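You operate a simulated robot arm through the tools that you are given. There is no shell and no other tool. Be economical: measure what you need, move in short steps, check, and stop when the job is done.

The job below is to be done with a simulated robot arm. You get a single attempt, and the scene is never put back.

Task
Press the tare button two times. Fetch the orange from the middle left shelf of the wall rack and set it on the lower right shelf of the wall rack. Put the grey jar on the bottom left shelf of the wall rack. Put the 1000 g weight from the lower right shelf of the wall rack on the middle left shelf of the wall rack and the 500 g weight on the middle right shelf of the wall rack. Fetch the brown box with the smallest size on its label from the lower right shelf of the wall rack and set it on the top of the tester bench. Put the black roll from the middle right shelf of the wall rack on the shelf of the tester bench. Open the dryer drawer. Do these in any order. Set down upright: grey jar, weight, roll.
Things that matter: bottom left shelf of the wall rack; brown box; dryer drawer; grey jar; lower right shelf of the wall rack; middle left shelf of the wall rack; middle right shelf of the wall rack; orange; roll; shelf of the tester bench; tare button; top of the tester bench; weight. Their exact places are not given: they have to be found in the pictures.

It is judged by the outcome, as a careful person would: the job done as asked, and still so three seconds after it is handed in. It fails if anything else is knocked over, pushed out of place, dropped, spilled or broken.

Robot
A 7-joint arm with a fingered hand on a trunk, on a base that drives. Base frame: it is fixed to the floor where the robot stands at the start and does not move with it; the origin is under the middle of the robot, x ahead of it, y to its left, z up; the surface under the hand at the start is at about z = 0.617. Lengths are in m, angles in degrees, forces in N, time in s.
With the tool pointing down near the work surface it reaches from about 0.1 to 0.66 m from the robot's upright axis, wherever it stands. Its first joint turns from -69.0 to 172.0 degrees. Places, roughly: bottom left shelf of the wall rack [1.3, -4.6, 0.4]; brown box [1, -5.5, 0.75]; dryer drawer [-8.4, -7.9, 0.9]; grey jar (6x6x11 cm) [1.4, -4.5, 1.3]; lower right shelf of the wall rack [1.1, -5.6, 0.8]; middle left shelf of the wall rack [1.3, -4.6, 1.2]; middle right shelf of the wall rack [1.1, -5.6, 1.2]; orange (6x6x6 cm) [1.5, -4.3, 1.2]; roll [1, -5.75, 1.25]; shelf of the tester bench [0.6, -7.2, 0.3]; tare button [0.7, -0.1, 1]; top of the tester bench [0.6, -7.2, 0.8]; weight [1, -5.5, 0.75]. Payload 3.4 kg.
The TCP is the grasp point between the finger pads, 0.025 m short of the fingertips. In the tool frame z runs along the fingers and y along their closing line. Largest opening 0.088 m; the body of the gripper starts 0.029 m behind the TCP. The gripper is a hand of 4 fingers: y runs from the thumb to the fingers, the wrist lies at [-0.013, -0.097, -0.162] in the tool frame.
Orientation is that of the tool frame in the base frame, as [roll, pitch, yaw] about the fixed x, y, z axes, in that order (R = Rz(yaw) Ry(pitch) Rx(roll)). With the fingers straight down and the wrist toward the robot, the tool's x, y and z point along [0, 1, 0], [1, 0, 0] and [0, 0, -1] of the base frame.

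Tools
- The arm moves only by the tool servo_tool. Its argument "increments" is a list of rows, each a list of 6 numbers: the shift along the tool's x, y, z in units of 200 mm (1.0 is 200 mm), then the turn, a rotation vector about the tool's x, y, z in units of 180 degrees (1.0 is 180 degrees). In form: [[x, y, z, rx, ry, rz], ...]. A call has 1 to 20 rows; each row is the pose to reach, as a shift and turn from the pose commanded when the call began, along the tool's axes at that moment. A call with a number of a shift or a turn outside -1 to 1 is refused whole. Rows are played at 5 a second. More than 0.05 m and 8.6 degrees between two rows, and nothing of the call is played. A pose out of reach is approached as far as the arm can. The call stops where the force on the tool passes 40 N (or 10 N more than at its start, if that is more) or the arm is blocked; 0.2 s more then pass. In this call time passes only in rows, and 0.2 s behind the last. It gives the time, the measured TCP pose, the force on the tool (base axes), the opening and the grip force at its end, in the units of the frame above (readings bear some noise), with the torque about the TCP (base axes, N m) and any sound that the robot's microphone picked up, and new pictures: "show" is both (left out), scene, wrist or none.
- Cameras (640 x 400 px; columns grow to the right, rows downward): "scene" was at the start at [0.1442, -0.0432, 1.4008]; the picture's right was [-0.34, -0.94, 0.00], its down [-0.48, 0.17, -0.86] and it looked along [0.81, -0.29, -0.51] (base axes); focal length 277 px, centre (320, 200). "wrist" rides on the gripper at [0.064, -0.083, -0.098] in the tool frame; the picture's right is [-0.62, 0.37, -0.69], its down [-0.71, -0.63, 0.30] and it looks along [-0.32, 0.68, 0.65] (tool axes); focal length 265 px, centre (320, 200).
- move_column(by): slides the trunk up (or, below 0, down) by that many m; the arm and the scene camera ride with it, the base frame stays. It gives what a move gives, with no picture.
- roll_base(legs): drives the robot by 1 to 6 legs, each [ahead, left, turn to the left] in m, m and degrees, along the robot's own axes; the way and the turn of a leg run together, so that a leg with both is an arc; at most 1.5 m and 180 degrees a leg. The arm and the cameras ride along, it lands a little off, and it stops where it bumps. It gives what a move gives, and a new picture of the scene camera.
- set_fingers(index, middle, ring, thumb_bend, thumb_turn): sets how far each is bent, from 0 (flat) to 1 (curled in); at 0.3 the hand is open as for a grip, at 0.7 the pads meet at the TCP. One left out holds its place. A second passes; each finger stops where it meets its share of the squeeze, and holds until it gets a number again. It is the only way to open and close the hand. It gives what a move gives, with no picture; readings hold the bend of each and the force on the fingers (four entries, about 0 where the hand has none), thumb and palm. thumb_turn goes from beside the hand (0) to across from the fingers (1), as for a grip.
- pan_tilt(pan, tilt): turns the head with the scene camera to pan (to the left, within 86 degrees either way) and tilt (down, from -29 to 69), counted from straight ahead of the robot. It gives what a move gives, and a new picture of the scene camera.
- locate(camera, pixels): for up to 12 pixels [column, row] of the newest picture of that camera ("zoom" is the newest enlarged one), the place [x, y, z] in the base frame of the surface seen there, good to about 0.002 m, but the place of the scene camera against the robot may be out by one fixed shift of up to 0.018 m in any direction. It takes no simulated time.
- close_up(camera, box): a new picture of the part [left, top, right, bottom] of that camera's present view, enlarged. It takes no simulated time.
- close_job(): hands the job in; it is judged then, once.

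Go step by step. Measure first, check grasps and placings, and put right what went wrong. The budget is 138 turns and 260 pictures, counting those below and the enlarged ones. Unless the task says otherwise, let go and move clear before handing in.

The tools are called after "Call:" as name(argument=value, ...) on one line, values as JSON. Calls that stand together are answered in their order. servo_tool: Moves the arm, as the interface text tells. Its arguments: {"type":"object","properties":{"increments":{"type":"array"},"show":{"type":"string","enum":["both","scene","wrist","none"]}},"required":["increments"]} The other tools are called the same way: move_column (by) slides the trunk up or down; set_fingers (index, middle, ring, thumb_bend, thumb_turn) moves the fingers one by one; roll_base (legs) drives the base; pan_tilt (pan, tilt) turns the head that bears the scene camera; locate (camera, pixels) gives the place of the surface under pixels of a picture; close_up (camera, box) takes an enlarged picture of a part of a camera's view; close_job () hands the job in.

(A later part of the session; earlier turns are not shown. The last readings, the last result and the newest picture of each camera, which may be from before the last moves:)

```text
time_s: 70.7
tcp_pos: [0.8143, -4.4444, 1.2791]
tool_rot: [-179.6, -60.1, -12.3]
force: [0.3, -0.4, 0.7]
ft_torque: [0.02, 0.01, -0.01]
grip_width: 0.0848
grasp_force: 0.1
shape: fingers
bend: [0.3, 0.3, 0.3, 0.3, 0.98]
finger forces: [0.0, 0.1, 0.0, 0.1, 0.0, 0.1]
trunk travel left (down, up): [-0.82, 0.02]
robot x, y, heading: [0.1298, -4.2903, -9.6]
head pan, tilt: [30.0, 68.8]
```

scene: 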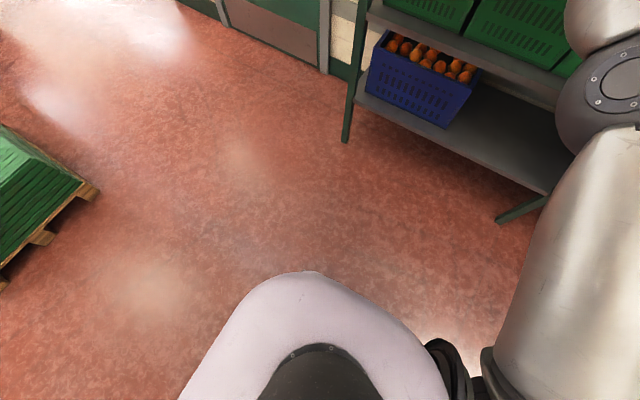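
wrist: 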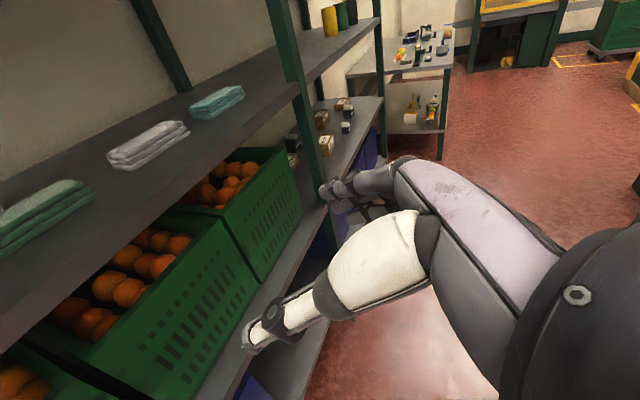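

Call:
locate(camera="scene", pixels=[[312, 276], [310, 290], [315, 262], [240, 330], [230, 325], [390, 320], [425, 350], [195, 370]])

Call:
pan_tilt(pan=80, tilt=69)

```text
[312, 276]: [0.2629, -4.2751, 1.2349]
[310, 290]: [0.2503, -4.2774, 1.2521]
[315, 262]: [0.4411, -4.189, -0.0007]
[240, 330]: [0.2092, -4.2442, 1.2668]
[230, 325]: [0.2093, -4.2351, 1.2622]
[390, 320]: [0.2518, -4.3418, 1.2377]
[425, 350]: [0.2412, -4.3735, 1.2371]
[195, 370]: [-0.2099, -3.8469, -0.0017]
```

```text
time_s: 71.9
tcp_pos: [0.814, -4.4442, 1.2805]
tool_rot: [-179.4, -60.1, -12.4]
force: [0.1, -0.2, 0.0]
ft_torque: [0.01, 0.02, 0.02]
grip_width: 0.0849
grasp_force: 0.1
shape: fingers
bend: [0.3, 0.3, 0.3, 0.3, 0.98]
finger forces: [0.0, 0.1, 0.0, 0.0, 0.1, 0.0]
trunk travel left (down, up): [-0.82, 0.02]
robot x, y, heading: [0.1309, -4.2863, -9.5]
head pan, tilt: [80.0, 68.8]
```

scene: 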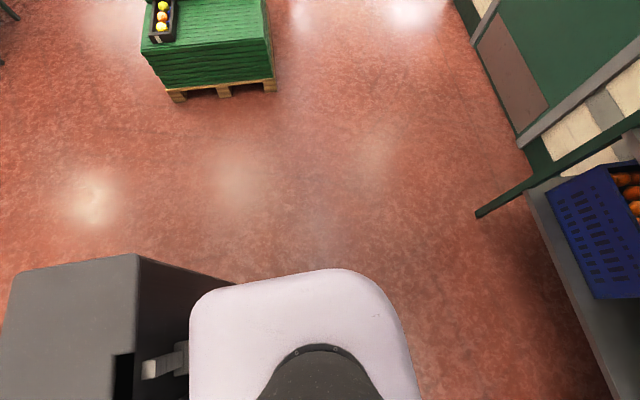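

Floor is visible 0.29 m ahead of the axis, so the base is small enough. Now check the forearm/elbow height against the shelf edge at z≈1.2.

Call:
pan_tilt(pan=-12, tilt=35)

Call:
locate(camera="scene", pixels=[[200, 155], [225, 165], [250, 180], [280, 200], [310, 220], [340, 240], [360, 270], [390, 290], [420, 320], [460, 330], [500, 350]])

```text
time_s: 73.5
tcp_pos: [0.8148, -4.4447, 1.279]
tool_rot: [-179.3, -60.1, -12.5]
force: [-0.2, -0.2, 0.3]
ft_torque: [0.02, -0.04, -0.02]
grip_width: 0.0851
grasp_force: 0.2
shape: fingers
bend: [0.3, 0.3, 0.3, 0.3, 0.98]
finger forces: [0.1, 0.1, 0.0, 0.1, 0.1, 0.0]
trunk travel left (down, up): [-0.82, 0.02]
robot x, y, heading: [0.1312, -4.2887, -9.4]
head pan, tilt: [-12.0, 35.0]
```

scene: 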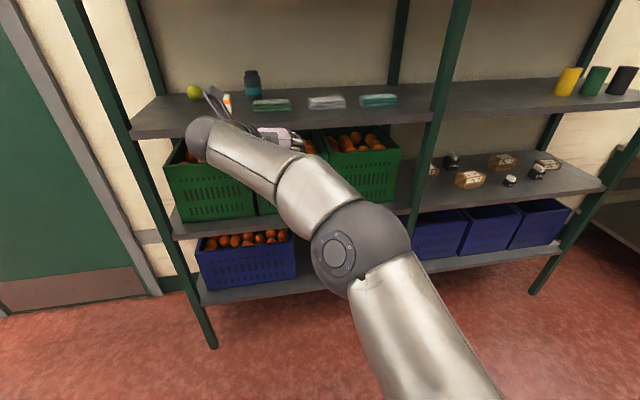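

```text
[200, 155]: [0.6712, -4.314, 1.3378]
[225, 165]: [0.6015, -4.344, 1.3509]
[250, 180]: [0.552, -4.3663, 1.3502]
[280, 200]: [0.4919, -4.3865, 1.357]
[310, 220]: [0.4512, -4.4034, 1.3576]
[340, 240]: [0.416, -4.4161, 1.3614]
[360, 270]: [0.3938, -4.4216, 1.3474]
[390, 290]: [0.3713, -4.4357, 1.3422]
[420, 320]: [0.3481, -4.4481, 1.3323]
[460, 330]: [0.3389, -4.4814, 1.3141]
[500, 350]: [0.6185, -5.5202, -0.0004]
```

Forearm top is at z≈1.35 and level, so it clears the shelf edge. I'll measure precise tops of the objects on the middle-left shelf.

Call:
close_up(camera="scene", box=[170, 60, 410, 140])

```text
2.67 times, centred on (290, 100) of scene
```

zoom: 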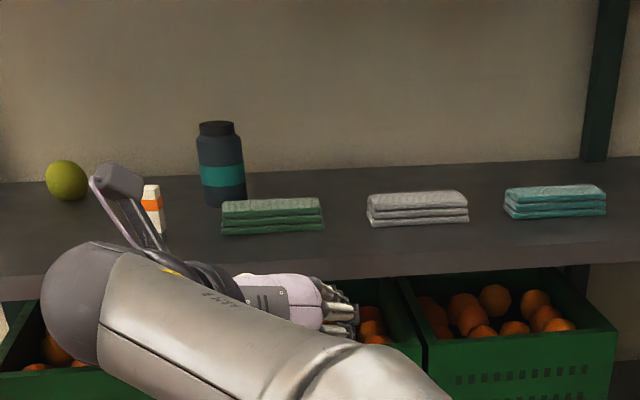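

Call:
locate(camera="zoom", pixels=[[66, 180], [152, 188], [160, 226], [217, 124], [217, 134], [222, 170], [222, 190], [225, 206], [272, 200], [272, 230], [100, 235], [450, 245]])

```text
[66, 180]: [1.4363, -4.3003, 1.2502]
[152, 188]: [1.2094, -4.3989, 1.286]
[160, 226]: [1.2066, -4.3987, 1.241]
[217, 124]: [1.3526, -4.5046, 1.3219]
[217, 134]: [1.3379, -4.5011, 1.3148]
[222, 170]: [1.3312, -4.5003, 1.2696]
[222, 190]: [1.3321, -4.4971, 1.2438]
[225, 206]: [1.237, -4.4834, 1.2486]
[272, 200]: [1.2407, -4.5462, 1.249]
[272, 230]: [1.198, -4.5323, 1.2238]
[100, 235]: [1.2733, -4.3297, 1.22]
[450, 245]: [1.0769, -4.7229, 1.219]
```

Jar centre ≈ [1.354,-4.490] (corrected), top 1.32; cloth top 1.25, pill bottle top 1.285. I'll pull the hand back, pitch to 40°, raise to z 1.33 before driving in.

Call:
servo_tool(increments=[[-0.01, -0.03, -0.1, 0, -0.01, 0], [-0.02, -0.06, -0.2, 0, -0.02, 0], [-0.03, -0.09, -0.3, 0, -0.03, 0], [-0.04, -0.12, -0.4, 0, -0.04, 0], [-0.05, -0.15, -0.5, 0, -0.05, 0], [-0.06, -0.18, -0.61, 0, -0.0556, 0]])

```text
time_s: 74.9
tcp_pos: [0.7093, -4.3906, 1.3295]
tool_rot: [-178.8, -50.2, -13.3]
force: [0.2, 0.5, -0.5]
ft_torque: [0.0, 0.0, 0.0]
grip_width: 0.085
grasp_force: 0.1
shape: fingers
bend: [0.3, 0.3, 0.3, 0.3, 0.98]
finger forces: [0.0, 0.1, 0.1, 0.0, 0.0, 0.1]
trunk travel left (down, up): [-0.82, 0.02]
robot x, y, heading: [0.1313, -4.289, -9.2]
head pan, tilt: [-12.0, 35.0]
```

scene: 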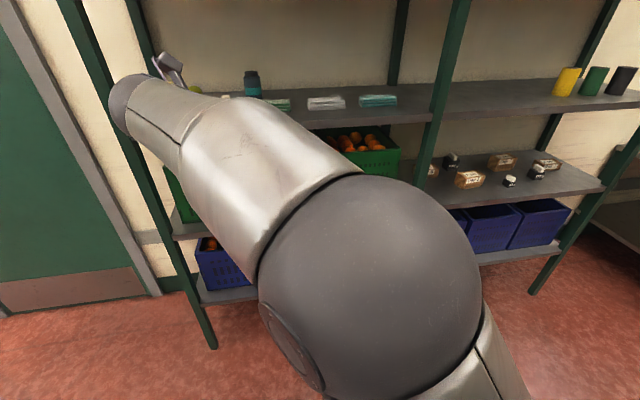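
wrist: 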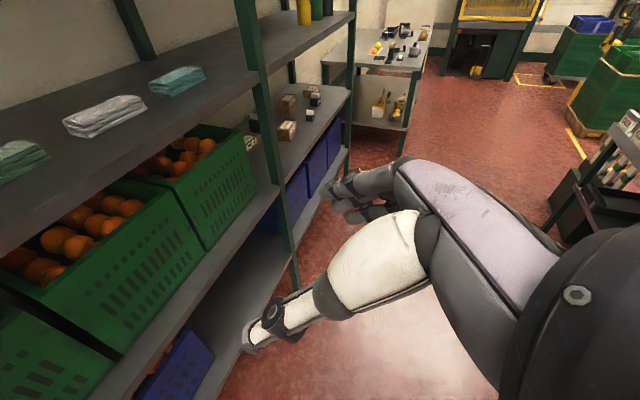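

Hand is at [0.709,-4.391,1.33]. Driving ahead 0.57 toward the rack.

Call:
roll_base(legs=[[0.4, 0, 0], [0.17, 0, 0]])

Call:
servo_tool(increments=[[0, 0, 0, 0, 0, 0]], show="wrist")

```text
time_s: 78.5
tcp_pos: [1.2719, -4.4854, 1.3299]
tool_rot: [-178.6, -50.2, -13.5]
force: [0.2, 0.6, -0.2]
ft_torque: [-0.01, 0.01, 0.0]
grip_width: 0.0848
grasp_force: 0.0
shape: fingers
bend: [0.3, 0.3, 0.3, 0.3, 0.98]
finger forces: [0.0, 0.0, 0.1, 0.0, 0.0, 0.0]
trunk travel left (down, up): [-0.82, 0.02]
robot x, y, heading: [0.6928, -4.3836, -9.6]
head pan, tilt: [-12.0, 35.0]
```

scene: 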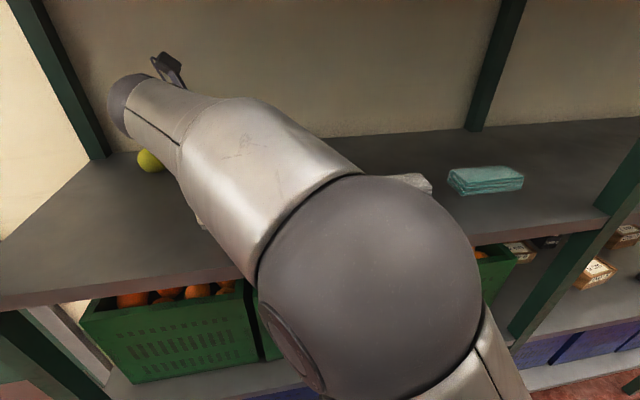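

```text
time_s: 78.9
tcp_pos: [1.2719, -4.4848, 1.3301]
tool_rot: [-178.5, -50.2, -13.5]
force: [0.7, -0.9, 0.5]
ft_torque: [-0.01, 0.01, 0.03]
grip_width: 0.085
grasp_force: 0.0
shape: fingers
bend: [0.3, 0.3, 0.3, 0.3, 0.98]
finger forces: [0.0, 0.0, 0.1, 0.1, 0.1, 0.0]
trunk travel left (down, up): [-0.82, 0.02]
robot x, y, heading: [0.6898, -4.3819, -9.8]
head pan, tilt: [-12.0, 35.0]
```

wrist: 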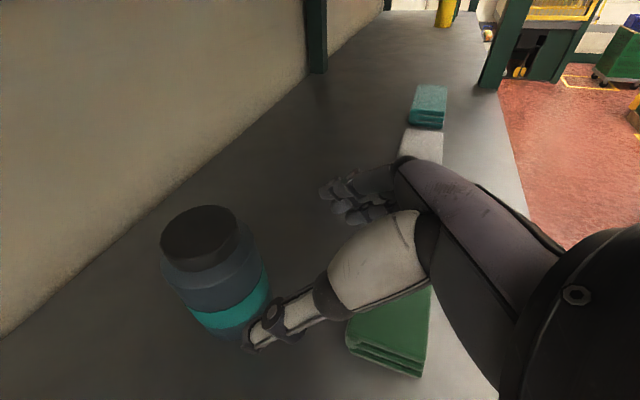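

The jar is visible in the wrist view at (205,240). I'll measure it there.

Call:
locate(camera="wrist", pixels=[[165, 240], [200, 240], [235, 240], [200, 212], [210, 285], [230, 310], [195, 375], [190, 235], [258, 340], [390, 320]])

```text
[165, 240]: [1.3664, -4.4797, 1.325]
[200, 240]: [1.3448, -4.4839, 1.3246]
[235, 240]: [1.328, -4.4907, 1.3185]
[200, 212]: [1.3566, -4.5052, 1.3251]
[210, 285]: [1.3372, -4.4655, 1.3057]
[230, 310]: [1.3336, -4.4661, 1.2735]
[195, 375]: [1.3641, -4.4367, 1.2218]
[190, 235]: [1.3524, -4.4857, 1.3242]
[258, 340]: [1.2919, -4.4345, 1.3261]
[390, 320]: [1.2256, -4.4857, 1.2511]
```

Jar axis ≈ [1.350,-4.489]. Moving in with the jar between thumb and fingers, to z≈1.285.

Call:
servo_tool(increments=[[0.01, -0.069, 0.02, 0, 0, 0], [0.02, -0.069, 0.1, 0, 0, 0], [0.035, -0.069, 0.2, 0, 0, 0], [0.05, -0.069, 0.3, 0, 0, 0], [0.065, -0.069, 0.38, 0, 0, 0], [0.073, -0.069, 0.44, 0, 0, 0]], show="wrist")

```text
time_s: 80.3
tcp_pos: [1.3529, -4.4928, 1.2849]
tool_rot: [-178.2, -50.0, -14.4]
force: [-0.2, 0.1, -0.1]
ft_torque: [-0.03, 0.02, 0.03]
grip_width: 0.0853
grasp_force: 0.0
shape: fingers
bend: [0.3, 0.3, 0.3, 0.3, 0.97]
finger forces: [0.0, 0.0, 0.0, 0.0, 0.0, 0.0]
trunk travel left (down, up): [-0.82, 0.02]
robot x, y, heading: [0.6959, -4.3849, -9.5]
head pan, tilt: [-12.0, 35.0]
```

wrist: 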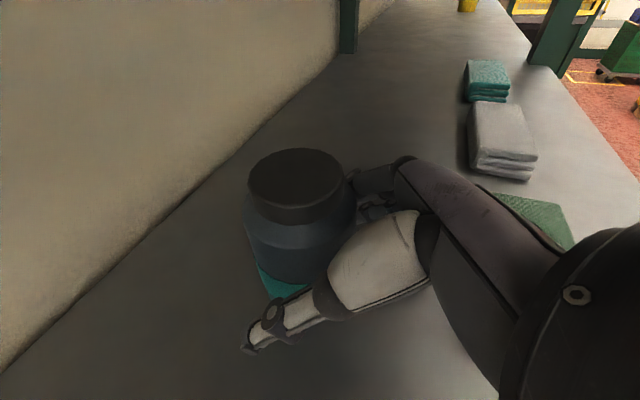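

The jar sits between thumb and fingers. Closing.

Call:
set_fingers(index=0.7, middle=0.7, ring=0.7, thumb_bend=0.7)

Call:
servo_tool(increments=[[0.07, 0, -0.05, 0, 0, 0], [0.15, 0, -0.1, 0, 0, 0]])

```text
time_s: 81.3
tcp_pos: [1.3514, -4.4938, 1.2838]
tool_rot: [-178.1, -49.9, -14.3]
force: [-0.1, -1.3, 3.7]
ft_torque: [-0.21, -0.02, 0.0]
grip_width: 0.0524
grasp_force: 18.3
shape: fingers
bend: [0.53, 0.56, 0.6, 0.42, 1.0]
finger forces: [6.8, 6.4, 5.1, 0.0, 17.3, 0.1]
trunk travel left (down, up): [-0.82, 0.02]
robot x, y, heading: [0.6954, -4.3803, -9.4]
head pan, tilt: [-12.0, 35.0]
```

```text
time_s: 81.9
tcp_pos: [1.3457, -4.4882, 1.2999]
tool_rot: [-178.6, -50.1, -13.3]
force: [0.6, -0.2, -1.9]
ft_torque: [-0.01, 0.03, -0.01]
grip_width: 0.0525
grasp_force: 17.3
shape: fingers
bend: [0.54, 0.57, 0.61, 0.41, 1.0]
finger forces: [6.9, 5.8, 4.8, 0.0, 17.1, 0.0]
out of reach, approached as far as the arm can: row 1, 2
trunk travel left (down, up): [-0.82, 0.02]
robot x, y, heading: [0.6899, -4.3837, -9.6]
head pan, tilt: [-12.0, 35.0]
```

scene: 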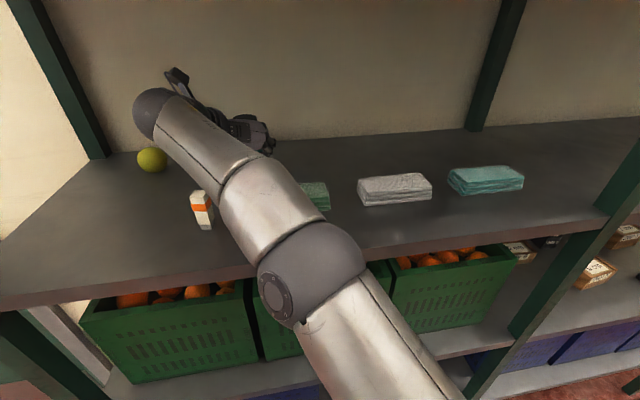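
wrist: 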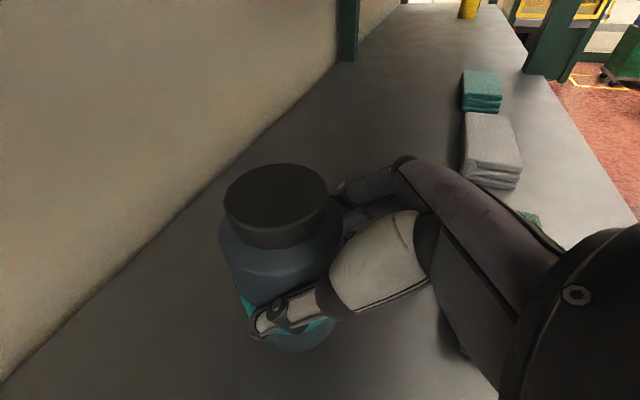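

Jar is held (17 N) and lifted. Retracting along the tool axis, then backing away from the rack.

Call:
servo_tool(increments=[[0, 0, -0.1, 0, 0, 0], [0.005, 0, -0.2, 0, 0, 0], [0.01, 0, -0.34, 0, 0, 0], [0.02, 0, -0.42, 0, 0, 0]], show="wrist")

Call:
roll_base(legs=[[-0.5, 0, 0], [0, -0.3, 0]])

Call:
move_column(by=-0.8)

Call:
pan_tilt(pan=-5, tilt=20)

```text
time_s: 83.1
tcp_pos: [1.2886, -4.5141, 1.3623]
tool_rot: [-172.8, -49.3, -20.7]
force: [-0.6, 0.6, -1.8]
ft_torque: [0.01, 0.01, 0.0]
grip_width: 0.0524
grasp_force: 16.6
shape: fingers
bend: [0.54, 0.57, 0.62, 0.41, 0.99]
finger forces: [6.8, 5.2, 5.2, 0.0, 16.4, 0.0]
trunk travel left (down, up): [-0.82, 0.02]
robot x, y, heading: [0.6924, -4.3834, -9.5]
head pan, tilt: [-12.0, 35.0]
stopped in row 4: the arm was blocked; the commanded pose is now the measured one
```

wrist: 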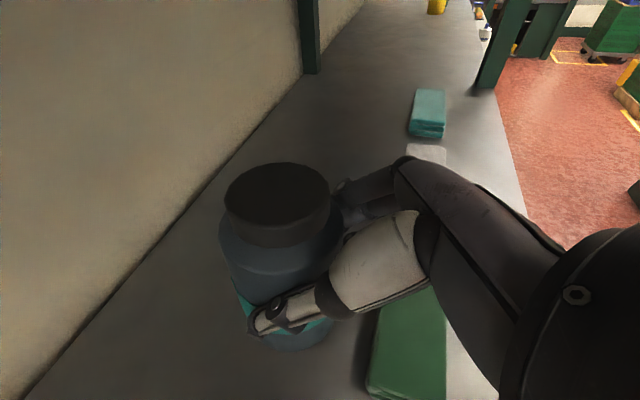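

```text
time_s: 87.7
tcp_pos: [0.7439, -4.7311, 1.3631]
tool_rot: [-172.8, -49.2, -20.5]
force: [0.1, 0.4, -1.4]
ft_torque: [-0.02, 0.08, -0.01]
grip_width: 0.0524
grasp_force: 16.7
shape: fingers
bend: [0.54, 0.57, 0.62, 0.41, 0.99]
finger forces: [6.8, 5.2, 5.2, 0.1, 16.4, 0.0]
trunk travel left (down, up): [-0.82, 0.02]
robot x, y, heading: [0.153, -4.6011, -9.4]
head pan, tilt: [-12.0, 35.0]
```

scene: 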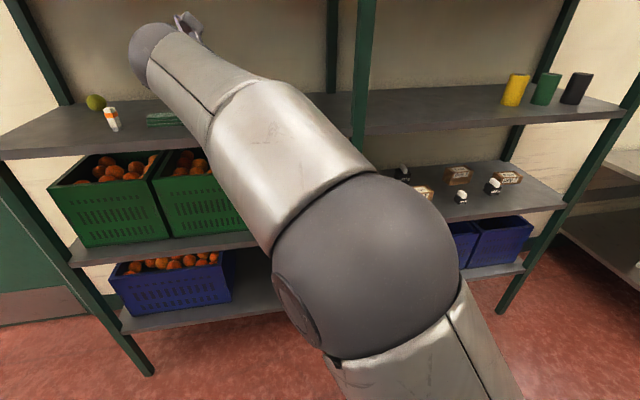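

```text
refused: -0.8 is not a number from -0.4 to 0.4
```

```text
time_s: 88.5
tcp_pos: [0.7456, -4.7321, 1.3646]
tool_rot: [-172.5, -49.3, -20.8]
force: [-0.2, -0.7, -1.9]
ft_torque: [-0.01, 0.04, -0.03]
grip_width: 0.0521
grasp_force: 16.4
shape: fingers
bend: [0.54, 0.57, 0.62, 0.41, 0.99]
finger forces: [6.8, 5.1, 5.2, 0.1, 16.5, 0.1]
trunk travel left (down, up): [-0.82, 0.02]
robot x, y, heading: [0.1502, -4.5999, -9.5]
head pan, tilt: [-5.0, 20.0]
```

scene: 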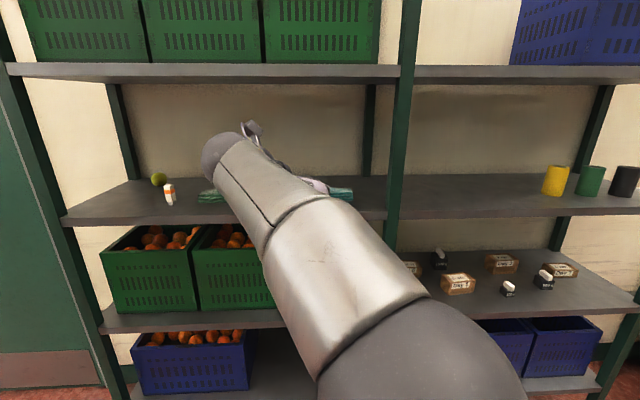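

Something limited the last row, but the jar is still held and I'm clear of the rack. Lowering the column in two steps and viewing the bottom shelf.

Call:
move_column(by=-0.4)

Call:
move_column(by=-0.38)

Call:
pan_tilt(pan=10, tilt=20)

```text
time_s: 92.3
tcp_pos: [0.745, -4.7309, 0.9645]
tool_rot: [-172.7, -49.3, -20.6]
force: [0.3, 0.2, -2.3]
ft_torque: [0.02, 0.07, 0.01]
grip_width: 0.0522
grasp_force: 16.1
shape: fingers
bend: [0.54, 0.57, 0.62, 0.41, 0.99]
finger forces: [6.8, 5.1, 5.1, 0.1, 16.3, 0.1]
trunk travel left (down, up): [-0.42, 0.42]
robot x, y, heading: [0.1527, -4.6023, -9.4]
head pan, tilt: [-5.0, 20.0]
```

```text
time_s: 96.0
tcp_pos: [0.7444, -4.7322, 0.5838]
tool_rot: [-172.9, -49.3, -20.4]
force: [-0.3, 0.4, -2.2]
ft_torque: [0.02, 0.05, -0.02]
grip_width: 0.0522
grasp_force: 17.1
shape: fingers
bend: [0.54, 0.57, 0.62, 0.41, 0.99]
finger forces: [6.8, 5.2, 5.1, 0.0, 16.2, 0.1]
trunk travel left (down, up): [-0.04, 0.8]
robot x, y, heading: [0.1493, -4.6009, -9.7]
head pan, tilt: [-5.0, 20.0]
```

```text
time_s: 96.7
tcp_pos: [0.7452, -4.7322, 0.5838]
tool_rot: [-172.7, -49.3, -20.6]
force: [0.0, -0.3, -2.8]
ft_torque: [0.01, 0.08, -0.02]
grip_width: 0.0524
grasp_force: 16.8
shape: fingers
bend: [0.54, 0.57, 0.62, 0.41, 0.99]
finger forces: [6.8, 5.1, 5.0, 0.0, 16.2, 0.1]
trunk travel left (down, up): [-0.04, 0.8]
robot x, y, heading: [0.1548, -4.6063, -9.5]
head pan, tilt: [10.0, 20.0]
```

scene: 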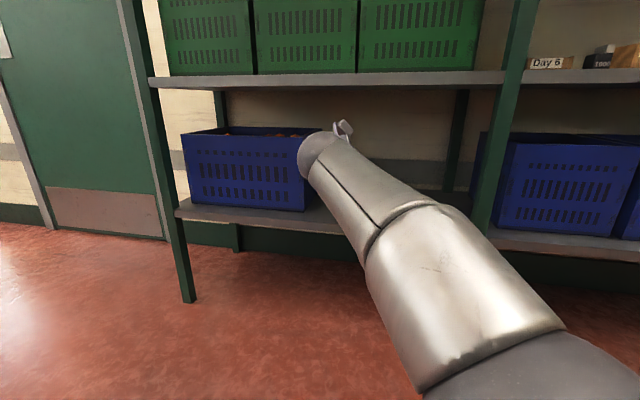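

Call:
locate(camera="scene", pixels=[[302, 207], [318, 218], [315, 232], [487, 205], [512, 150], [470, 80], [470, 88], [190, 205], [465, 195], [295, 165], [335, 170], [280, 210]])

Call:
servo_tool(increments=[[0, 0, 0, 0, 0, 0]], show="wrist")

```text
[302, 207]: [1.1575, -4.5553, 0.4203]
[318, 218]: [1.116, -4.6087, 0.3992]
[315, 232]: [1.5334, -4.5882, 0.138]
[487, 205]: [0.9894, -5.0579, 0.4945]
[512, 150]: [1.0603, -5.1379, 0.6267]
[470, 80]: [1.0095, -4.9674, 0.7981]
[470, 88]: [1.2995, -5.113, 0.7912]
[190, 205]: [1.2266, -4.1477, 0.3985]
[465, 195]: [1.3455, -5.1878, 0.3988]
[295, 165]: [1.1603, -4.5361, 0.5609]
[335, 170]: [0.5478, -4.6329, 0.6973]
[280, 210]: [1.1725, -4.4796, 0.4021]
```

```text
time_s: 97.1
tcp_pos: [0.7453, -4.7317, 0.5834]
tool_rot: [-172.8, -49.3, -20.4]
force: [0.9, 0.6, -2.0]
ft_torque: [-0.03, 0.01, -0.02]
grip_width: 0.0526
grasp_force: 16.7
shape: fingers
bend: [0.54, 0.57, 0.62, 0.41, 0.99]
finger forces: [6.8, 5.1, 5.1, 0.1, 16.3, 0.0]
trunk travel left (down, up): [-0.04, 0.8]
robot x, y, heading: [0.1518, -4.6, -9.3]
head pan, tilt: [10.0, 20.0]
```

wrist: 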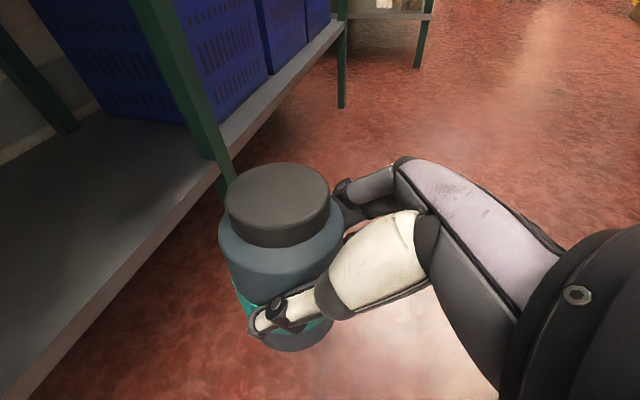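

Crate's right edge is at y≈-4.556 and the middle leg at y≈-5.06; shelf z≈0.40. I'll undo the 4.6° roll so the jar is upright, then drive in.

Call:
servo_tool(increments=[[0, 0, 0, 0, 0, -0.013], [0, 0, 0, 0, 0, -0.0258]], show="none")

Call:
roll_base(legs=[[0, -0.06, 0], [0.42, 0, 0]])

Call:
servo_tool(increments=[[0, 0, 0, 0, 0, 0]], show="wrist")

```text
time_s: 97.7
tcp_pos: [0.7446, -4.7394, 0.5856]
tool_rot: [-176.9, -49.6, -15.0]
force: [0.2, -0.1, -1.9]
ft_torque: [0.03, 0.0, 0.0]
grip_width: 0.0524
grasp_force: 16.3
shape: fingers
bend: [0.54, 0.57, 0.62, 0.41, 0.99]
finger forces: [6.8, 5.1, 4.9, 0.0, 16.1, 0.1]
trunk travel left (down, up): [-0.04, 0.8]
robot x, y, heading: [0.1523, -4.6025, -9.5]
head pan, tilt: [10.0, 20.0]
```

```text
time_s: 100.9
tcp_pos: [1.144, -4.8686, 0.5865]
tool_rot: [-177.0, -49.7, -15.0]
force: [0.2, 0.2, -1.6]
ft_torque: [-0.04, 0.02, 0.02]
grip_width: 0.0523
grasp_force: 16.2
shape: fingers
bend: [0.54, 0.57, 0.62, 0.41, 0.99]
finger forces: [6.7, 5.0, 5.0, 0.0, 16.1, 0.0]
trunk travel left (down, up): [-0.04, 0.8]
robot x, y, heading: [0.5526, -4.7326, -9.4]
head pan, tilt: [10.0, 20.0]
```

scene: 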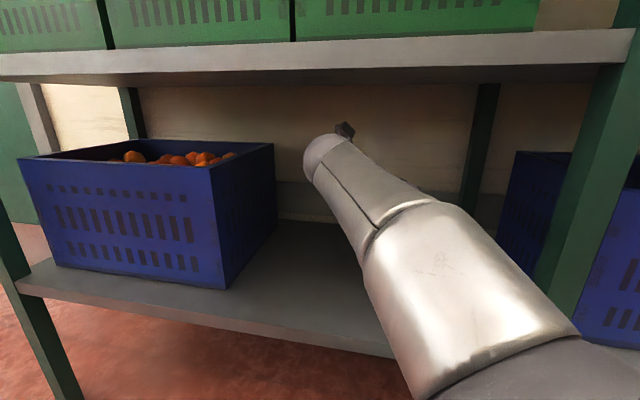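

```text
time_s: 101.3
tcp_pos: [1.1436, -4.8705, 0.5863]
tool_rot: [-176.6, -49.6, -15.4]
force: [0.2, -0.6, -2.4]
ft_torque: [0.0, 0.04, -0.01]
grip_width: 0.0524
grasp_force: 16.1
shape: fingers
bend: [0.54, 0.57, 0.62, 0.41, 0.99]
finger forces: [6.7, 5.2, 5.0, 0.0, 16.1, 0.0]
trunk travel left (down, up): [-0.04, 0.8]
robot x, y, heading: [0.5501, -4.7269, -9.8]
head pan, tilt: [10.0, 20.0]
```

wrist: 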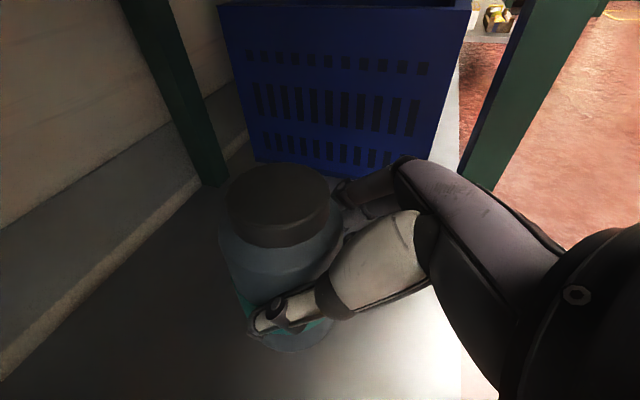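

Inside the gap now. Measuring the shelf surface and jar bottom with the wrist camera.

Call:
locate(camera="wrist", pixels=[[180, 330], [240, 370], [380, 370], [300, 345], [280, 195], [235, 215]])

```text
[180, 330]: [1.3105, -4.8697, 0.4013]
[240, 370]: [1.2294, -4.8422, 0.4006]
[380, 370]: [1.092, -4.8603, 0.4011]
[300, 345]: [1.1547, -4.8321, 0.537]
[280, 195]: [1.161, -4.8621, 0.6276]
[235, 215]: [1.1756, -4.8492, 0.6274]
```

Shelf at z=0.401; jar bottom at about 0.521. Moving 45 mm in and lowering 118 mm.

Call:
servo_tool(increments=[[-0.05, 0, 0.1, 0, 0, 0], [-0.1, 0, 0.2, 0, 0, 0], [-0.15, 0, 0.29, 0, 0, 0], [-0.2, 0, 0.38, 0, 0, 0], [-0.25, 0, 0.47, 0, 0, 0], [-0.28, 0, 0.53, 0, 0, 0], [-0.29, 0, 0.54, 0, 0, 0], [-0.298, 0, 0.546, 0, 0, 0], [-0.305, 0, 0.552, 0, 0, 0]], show="wrist")

```text
time_s: 103.5
tcp_pos: [1.1891, -4.9083, 0.4717]
tool_rot: [-171.8, -48.9, -21.8]
force: [0.3, 0.4, -1.6]
ft_torque: [0.02, 0.06, 0.0]
grip_width: 0.0521
grasp_force: 16.8
shape: fingers
bend: [0.54, 0.57, 0.62, 0.41, 0.99]
finger forces: [6.7, 5.1, 4.8, 0.1, 15.9, 0.0]
trunk travel left (down, up): [-0.04, 0.8]
robot x, y, heading: [0.5534, -4.7337, -9.6]
head pan, tilt: [10.0, 20.0]
stopped in row 9: the arm was blocked; the commanded pose is now the measured one
```

wrist: 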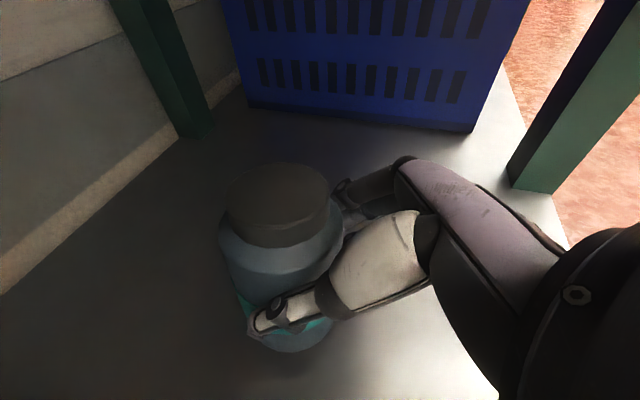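

Blocked without tool force: possibly a joint limit or the forearm at the shelf edge. Checking the scene picture.

Call:
pan_tilt(pan=5, tilt=45)

```text
time_s: 104.4
tcp_pos: [1.1896, -4.9061, 0.4723]
tool_rot: [-171.6, -49.0, -21.9]
force: [0.4, -0.1, -2.3]
ft_torque: [-0.02, 0.07, 0.0]
grip_width: 0.0523
grasp_force: 15.9
shape: fingers
bend: [0.54, 0.57, 0.62, 0.41, 0.99]
finger forces: [6.8, 5.1, 4.8, 0.1, 15.9, 0.0]
trunk travel left (down, up): [-0.04, 0.8]
robot x, y, heading: [0.5525, -4.7295, -9.8]
head pan, tilt: [5.0, 45.0]
```

scene: 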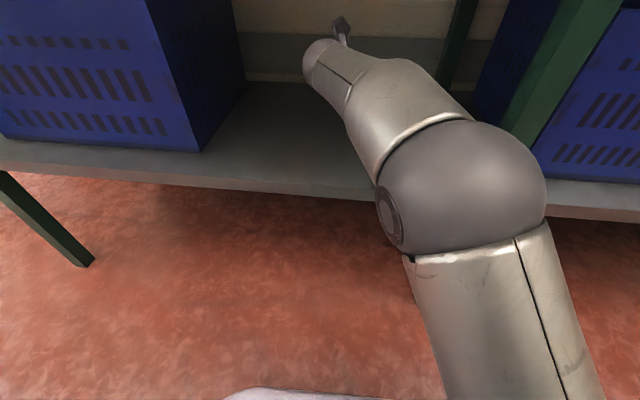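

Call:
locate(camera="scene", pixels=[[340, 110], [380, 130], [400, 170], [460, 180], [480, 130], [535, 190], [370, 185], [390, 220], [360, 192], [560, 205], [320, 60]])

```text
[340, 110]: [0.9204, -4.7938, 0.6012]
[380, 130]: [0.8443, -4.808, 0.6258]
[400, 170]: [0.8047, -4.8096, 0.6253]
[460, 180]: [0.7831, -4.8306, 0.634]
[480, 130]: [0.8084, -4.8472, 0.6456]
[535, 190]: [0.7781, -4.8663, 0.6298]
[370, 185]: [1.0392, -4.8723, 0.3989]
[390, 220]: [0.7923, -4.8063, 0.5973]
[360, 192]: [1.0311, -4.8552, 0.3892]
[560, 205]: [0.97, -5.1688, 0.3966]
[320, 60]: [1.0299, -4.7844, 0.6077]
```

The elbow is clear of the shelf, so it's a wrist joint limit adding ~5° of roll. The jar bottom should be within ~5 mm of the shelf; I'll lower with the column in small steps and watch the force.

Call:
move_column(by=-0.004)

Call:
locate(camera="wrist", pixels=[[280, 195], [240, 190], [320, 190], [275, 170], [280, 225], [300, 352], [290, 365], [240, 370]])

```text
time_s: 104.9
tcp_pos: [1.1881, -4.9069, 0.4692]
tool_rot: [-171.6, -49.0, -22.0]
force: [-0.2, 0.3, -1.7]
ft_torque: [-0.01, 0.01, 0.0]
grip_width: 0.0522
grasp_force: 15.8
shape: fingers
bend: [0.54, 0.57, 0.62, 0.41, 0.99]
finger forces: [6.6, 5.1, 4.8, 0.0, 15.9, 0.0]
trunk travel left (down, up): [-0.036, 0.804]
robot x, y, heading: [0.5482, -4.729, -9.6]
head pan, tilt: [5.0, 45.0]
```

```text
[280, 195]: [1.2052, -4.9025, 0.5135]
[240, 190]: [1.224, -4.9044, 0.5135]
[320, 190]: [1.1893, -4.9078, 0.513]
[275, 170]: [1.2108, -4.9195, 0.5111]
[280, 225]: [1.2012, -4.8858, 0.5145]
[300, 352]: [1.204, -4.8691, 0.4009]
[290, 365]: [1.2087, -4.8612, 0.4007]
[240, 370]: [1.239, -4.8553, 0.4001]
```

Call:
move_column(by=-0.004)

Call:
servo_tool(increments=[[0, 0, 0, 0, 0, 0], [0, 0, 0, 0, 0, 0]], show="none")

```text
time_s: 105.4
tcp_pos: [1.1891, -4.9069, 0.4664]
tool_rot: [-171.7, -49.0, -21.8]
force: [-0.2, 0.4, -0.5]
ft_torque: [-0.04, 0.01, -0.01]
grip_width: 0.0523
grasp_force: 16.5
shape: fingers
bend: [0.54, 0.57, 0.62, 0.41, 0.99]
finger forces: [6.6, 5.1, 4.8, 0.1, 16.5, 0.0]
trunk travel left (down, up): [-0.032, 0.808]
robot x, y, heading: [0.5524, -4.7329, -9.6]
head pan, tilt: [5.0, 45.0]
```

```text
time_s: 106.0
tcp_pos: [1.1881, -4.9063, 0.4655]
tool_rot: [-171.8, -49.1, -21.8]
force: [-0.7, -0.1, 1.5]
ft_torque: [-0.05, 0.04, -0.02]
grip_width: 0.0522
grasp_force: 16.9
shape: fingers
bend: [0.54, 0.57, 0.62, 0.41, 0.99]
finger forces: [6.6, 5.1, 4.8, 0.1, 16.7, 0.1]
trunk travel left (down, up): [-0.032, 0.808]
robot x, y, heading: [0.5524, -4.7254, -9.7]
head pan, tilt: [5.0, 45.0]
```

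Force turned from −2 to +1.5 N: contact with the shelf. Opening gently.

Call:
set_fingers(index=0.45, middle=0.45, ring=0.45, thumb_bend=0.35)

Call:
set_fingers(index=0.3, middle=0.3, ring=0.3, thumb_bend=0.25)

Call:
servo_tool(increments=[[0, 0, 0, 0, 0, 0]], show="wrist")

```text
time_s: 107.0
tcp_pos: [1.1893, -4.9071, 0.4654]
tool_rot: [-171.7, -49.0, -21.9]
force: [-0.4, 1.2, -0.2]
ft_torque: [-0.01, 0.0, 0.01]
grip_width: 0.064
grasp_force: 0.6
shape: fingers
bend: [0.45, 0.45, 0.45, 0.35, 0.98]
finger forces: [0.1, 0.1, 0.1, 0.1, 0.5, 0.0]
trunk travel left (down, up): [-0.032, 0.808]
robot x, y, heading: [0.5533, -4.7283, -9.8]
head pan, tilt: [5.0, 45.0]
```

```text
time_s: 108.0
tcp_pos: [1.1889, -4.907, 0.4659]
tool_rot: [-171.6, -49.0, -22.0]
force: [0.7, -0.1, -0.2]
ft_torque: [0.04, 0.0, 0.01]
grip_width: 0.0878
grasp_force: 0.1
shape: fingers
bend: [0.3, 0.3, 0.3, 0.25, 0.97]
finger forces: [0.0, 0.0, 0.0, 0.0, 0.1, 0.1]
trunk travel left (down, up): [-0.032, 0.808]
robot x, y, heading: [0.5476, -4.7275, -9.7]
head pan, tilt: [5.0, 45.0]
```

```text
time_s: 108.4
tcp_pos: [1.1883, -4.9063, 0.4649]
tool_rot: [-171.8, -49.0, -21.9]
force: [0.1, -0.1, 0.1]
ft_torque: [0.01, -0.01, 0.03]
grip_width: 0.0877
grasp_force: 0.1
shape: fingers
bend: [0.3, 0.3, 0.3, 0.25, 0.97]
finger forces: [0.1, 0.0, 0.0, 0.0, 0.0, 0.1]
trunk travel left (down, up): [-0.032, 0.808]
robot x, y, heading: [0.5545, -4.7285, -9.5]
head pan, tilt: [5.0, 45.0]
```

wrist: 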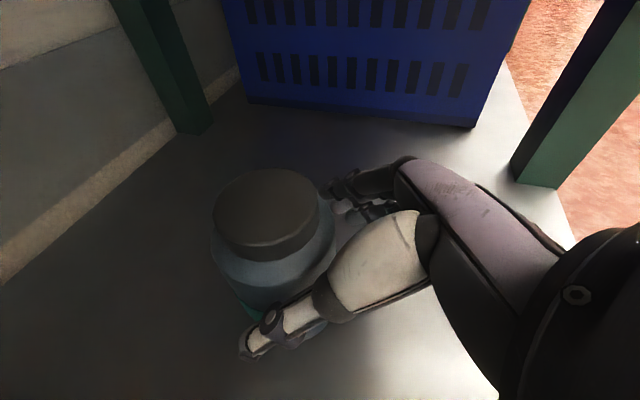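

The jar stands upright. Retracting along the tool axis, then driving back.

Call:
servo_tool(increments=[[0, 0, -0.1, 0, 0, 0], [0, 0, -0.2, 0, 0, 0], [0, 0, -0.3, 0, 0, 0], [0, 0, -0.4, 0, 0, 0], [0, 0, -0.5, 0, 0, 0]], show="wrist")

```text
time_s: 109.6
tcp_pos: [1.1125, -4.9006, 0.5313]
tool_rot: [-169.8, -48.6, -24.1]
force: [-0.2, -0.3, -0.8]
ft_torque: [0.01, 0.02, -0.02]
grip_width: 0.0886
grasp_force: 0.0
shape: fingers
bend: [0.3, 0.3, 0.3, 0.25, 0.97]
finger forces: [0.1, 0.1, 0.0, 0.1, 0.0, 0.0]
trunk travel left (down, up): [-0.032, 0.808]
robot x, y, heading: [0.5491, -4.7291, -9.6]
head pan, tilt: [5.0, 45.0]
```

wrist: 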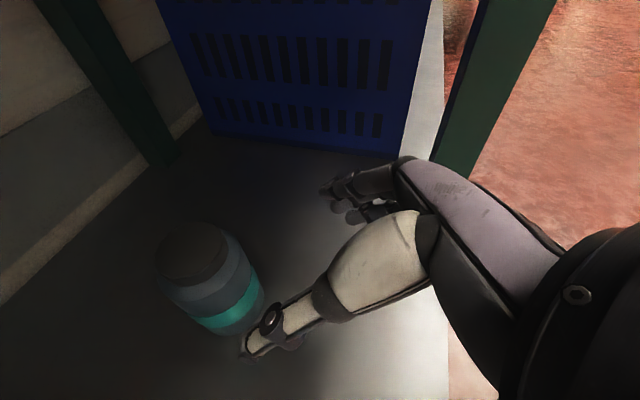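

Jar placed and standing. I'll drive back, raise the column, and switch to a more natural pose (wrist behind, tool tilted 25° forward from vertical) for the remaining picks.

Call:
roll_base(legs=[[-0.5, 0, 0]])

Call:
servo_tool(increments=[[0, 0, -0.028, 0.0073, -0.0082, -0.0389], [0, 0, -0.056, 0.0147, -0.0163, -0.0777], [0, 0, -0.084, 0.022, -0.0245, -0.1166], [0, 0, -0.111, 0.0293, -0.0327, -0.1555], [0, 0, -0.139, 0.0367, -0.0409, -0.1943], [0, 0, -0.167, 0.044, -0.049, -0.2332], [0, 0, -0.195, 0.0514, -0.0572, -0.2721], [0, 0, -0.223, 0.0587, -0.0654, -0.3109], [0, 0, -0.251, 0.066, -0.0735, -0.3498], [0, 0, -0.279, 0.0734, -0.0817, -0.3886], [0, 0, -0.306, 0.0807, -0.0899, -0.4275], [0, 0, -0.334, 0.088, -0.0981, -0.4664], [0, 0, -0.362, 0.0954, -0.1062, -0.5052], [0, 0, -0.39, 0.1027, -0.1144, -0.5441]], show="scene")

Call:
move_column(by=0.4)

Call:
move_column(by=0.4)

Call:
pan_tilt(pan=0, tilt=25)

```text
time_s: 112.6
tcp_pos: [0.6048, -4.8103, 0.5326]
tool_rot: [-169.8, -48.7, -23.6]
force: [-0.5, -0.5, -0.5]
ft_torque: [0.02, 0.0, -0.02]
grip_width: 0.0885
grasp_force: 0.2
shape: fingers
bend: [0.3, 0.3, 0.3, 0.25, 0.97]
finger forces: [0.1, 0.1, 0.0, 0.0, 0.0, 0.1]
trunk travel left (down, up): [-0.032, 0.808]
robot x, y, heading: [0.0416, -4.6429, -9.8]
head pan, tilt: [5.0, 45.0]
```

scene: 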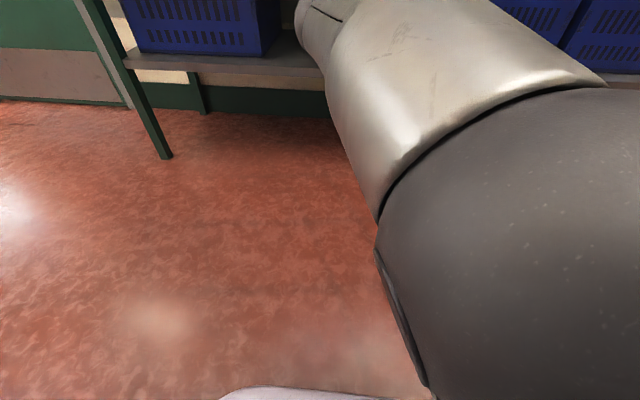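

```text
time_s: 115.6
tcp_pos: [0.5458, -4.8025, 0.5838]
tool_rot: [154.7, 0.1, 81.0]
force: [-0.4, 0.3, 0.2]
ft_torque: [0.01, 0.03, -0.02]
grip_width: 0.0885
grasp_force: 0.1
shape: fingers
bend: [0.3, 0.3, 0.3, 0.25, 0.97]
finger forces: [0.1, 0.0, 0.0, 0.1, 0.1, 0.0]
trunk travel left (down, up): [-0.032, 0.808]
robot x, y, heading: [0.0401, -4.6446, -9.4]
head pan, tilt: [5.0, 45.0]
```

scene: 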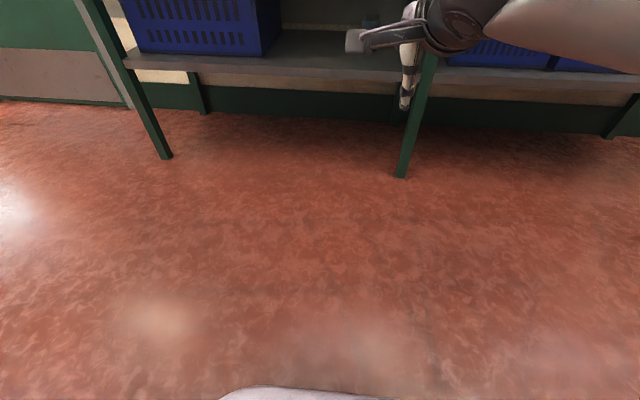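

```text
time_s: 119.5
tcp_pos: [0.5456, -4.8012, 0.9835]
tool_rot: [154.8, -0.1, 80.7]
force: [0.7, -0.6, 0.6]
ft_torque: [0.0, 0.01, -0.04]
grip_width: 0.0881
grasp_force: 0.0
shape: fingers
bend: [0.3, 0.3, 0.3, 0.25, 0.97]
finger forces: [0.1, 0.1, 0.0, 0.0, 0.0, 0.0]
trunk travel left (down, up): [-0.432, 0.408]
robot x, y, heading: [0.0412, -4.6478, -9.6]
head pan, tilt: [5.0, 45.0]
```

```text
time_s: 123.3
tcp_pos: [0.5466, -4.8003, 1.383]
tool_rot: [154.8, -0.1, 80.8]
force: [0.1, -1.1, -0.3]
ft_torque: [-0.01, 0.0, 0.01]
grip_width: 0.0888
grasp_force: 0.1
shape: fingers
bend: [0.3, 0.3, 0.3, 0.25, 0.97]
finger forces: [0.0, 0.1, 0.0, 0.0, 0.0, 0.0]
trunk travel left (down, up): [-0.832, 0.008]
robot x, y, heading: [0.042, -4.6487, -9.5]
head pan, tilt: [5.0, 45.0]
```

```text
time_s: 124.1
tcp_pos: [0.5451, -4.8018, 1.3826]
tool_rot: [154.9, 0.0, 80.7]
force: [-0.3, -0.1, 0.7]
ft_torque: [0.04, -0.05, 0.01]
grip_width: 0.0884
grasp_force: 0.0
shape: fingers
bend: [0.3, 0.3, 0.3, 0.25, 0.97]
finger forces: [0.0, 0.1, 0.0, 0.0, 0.0, 0.0]
trunk travel left (down, up): [-0.832, 0.008]
robot x, y, heading: [0.0413, -4.6437, -9.6]
head pan, tilt: [0.0, 25.0]
```

scene: 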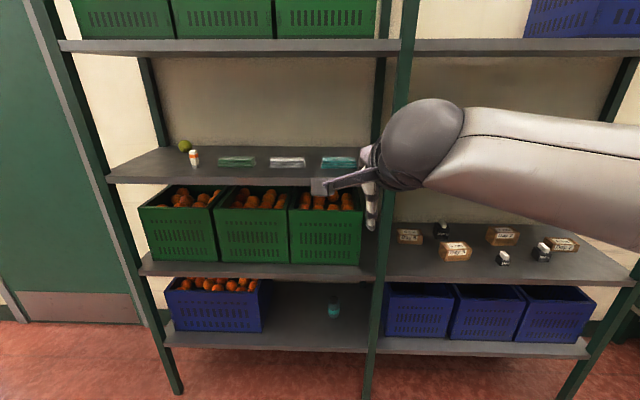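

Clean pose; grip region tidy. Testing reach: extend forward 0.18 and down 0.08 in free space.

Call:
servo_tool(increments=[[0, 0.108, 0.124, 0, 0, 0], [0, 0.215, 0.248, 0, 0, 0], [0, 0.323, 0.372, 0, 0, 0], [0, 0.431, 0.495, 0, 0, 0], [0, 0.538, 0.619, 0, 0, 0], [0, 0.646, 0.743, 0, 0, 0]])

Call:
locate(camera="scene", pixels=[[184, 146], [194, 158]])

```text
time_s: 125.5
tcp_pos: [0.7273, -4.831, 1.3013]
tool_rot: [155.0, 0.0, 80.9]
force: [-0.3, 0.2, 0.4]
ft_torque: [-0.03, 0.01, 0.03]
grip_width: 0.0885
grasp_force: 0.0
shape: fingers
bend: [0.3, 0.3, 0.3, 0.25, 0.97]
finger forces: [0.1, 0.1, 0.1, 0.1, 0.0, 0.0]
trunk travel left (down, up): [-0.832, 0.008]
robot x, y, heading: [0.0451, -4.6463, -9.5]
head pan, tilt: [0.0, 25.0]
```

scene: 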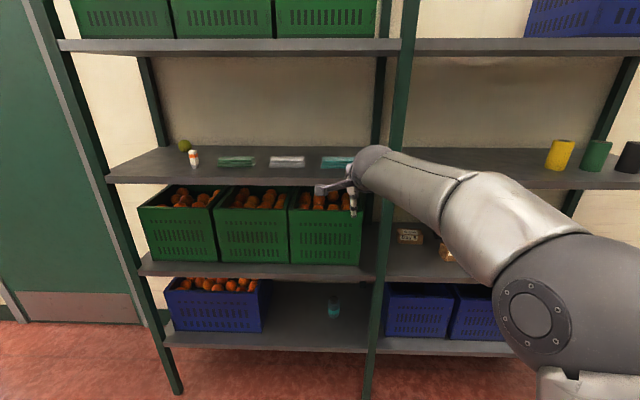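
wrist: 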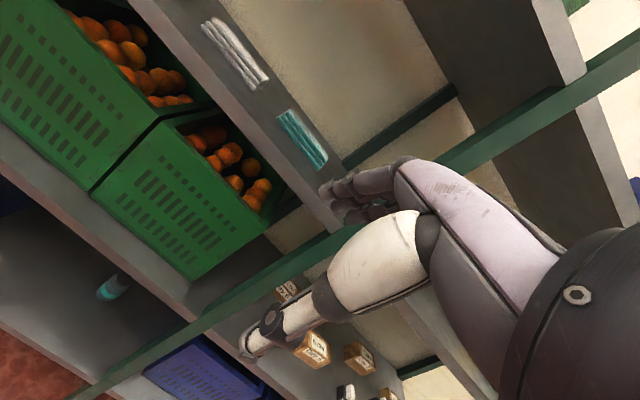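

```text
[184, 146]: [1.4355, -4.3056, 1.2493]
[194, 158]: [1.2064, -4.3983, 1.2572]
```

Reached 0.70 m ahead easily. I check the forearm and elbow heights, since they'd pass over the pill bottle.

Call:
locate(camera="scene", pixels=[[375, 155], [420, 165], [460, 185], [500, 205], [540, 240], [580, 260], [600, 300], [440, 230], [480, 255]])

```text
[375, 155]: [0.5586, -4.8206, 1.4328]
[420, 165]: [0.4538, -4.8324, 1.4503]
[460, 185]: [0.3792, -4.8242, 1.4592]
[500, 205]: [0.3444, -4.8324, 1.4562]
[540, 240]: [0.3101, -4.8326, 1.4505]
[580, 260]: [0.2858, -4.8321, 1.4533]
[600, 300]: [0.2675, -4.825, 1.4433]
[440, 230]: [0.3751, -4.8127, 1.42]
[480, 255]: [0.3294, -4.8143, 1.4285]
```

Forearm is level (center ≈1.39), fine. Strafe left 0.65 and drive ahead 0.55 with the hand at z≈1.32.

Call:
servo_tool(increments=[[0, 0.042, -0.09, 0, 0, 0]], show="none")

Call:
roll_base(legs=[[0, 0.65, 0], [0.4, 0, 0], [0.15, 0, 0]])

Call:
servo_tool(increments=[[0, 0, 0, 0, 0, 0]], show="wrist")

```text
time_s: 125.9
tcp_pos: [0.7252, -4.8294, 1.3244]
tool_rot: [154.9, 0.0, 80.8]
force: [-0.3, -0.4, 0.2]
ft_torque: [0.03, 0.0, 0.0]
grip_width: 0.0883
grasp_force: 0.1
shape: fingers
bend: [0.3, 0.3, 0.3, 0.25, 0.97]
finger forces: [0.0, 0.1, 0.0, 0.0, 0.1, 0.0]
trunk travel left (down, up): [-0.832, 0.008]
robot x, y, heading: [0.0431, -4.645, -9.4]
head pan, tilt: [0.0, 25.0]
```

```text
time_s: 132.6
tcp_pos: [1.3716, -4.2809, 1.3243]
tool_rot: [154.7, 0.0, 80.5]
force: [0.1, -0.6, -0.4]
ft_torque: [0.0, -0.01, 0.0]
grip_width: 0.0882
grasp_force: 0.1
shape: fingers
bend: [0.3, 0.3, 0.3, 0.25, 0.97]
finger forces: [0.1, 0.0, 0.0, 0.0, 0.0, 0.0]
trunk travel left (down, up): [-0.832, 0.008]
robot x, y, heading: [0.6913, -4.0878, -9.8]
head pan, tilt: [0.0, 25.0]
```

scene: 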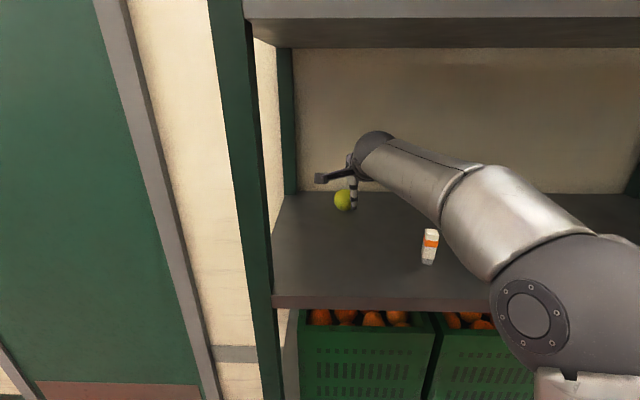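

```text
time_s: 133.0
tcp_pos: [1.3721, -4.2807, 1.3252]
tool_rot: [154.7, 0.0, 80.3]
force: [-0.5, -0.7, -0.2]
ft_torque: [0.0, 0.0, 0.02]
grip_width: 0.0883
grasp_force: 0.1
shape: fingers
bend: [0.3, 0.3, 0.3, 0.25, 0.97]
finger forces: [0.0, 0.0, 0.0, 0.0, 0.0, 0.1]
trunk travel left (down, up): [-0.832, 0.008]
robot x, y, heading: [0.6924, -4.0891, -10.2]
head pan, tilt: [0.0, 25.0]
```

wrist: 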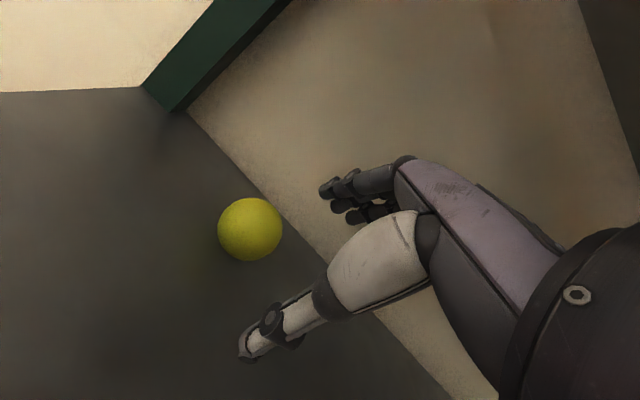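

Call:
locate(camera="wrist", pixels=[[250, 229], [235, 215], [265, 215], [250, 250], [220, 229], [280, 229], [200, 260], [250, 202]])

```text
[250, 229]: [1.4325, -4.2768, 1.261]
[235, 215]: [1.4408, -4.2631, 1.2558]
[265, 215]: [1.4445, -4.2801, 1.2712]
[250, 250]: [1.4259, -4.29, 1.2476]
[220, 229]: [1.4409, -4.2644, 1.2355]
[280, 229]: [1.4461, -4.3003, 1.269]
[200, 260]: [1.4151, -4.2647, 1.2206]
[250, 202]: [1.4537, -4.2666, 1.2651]
```

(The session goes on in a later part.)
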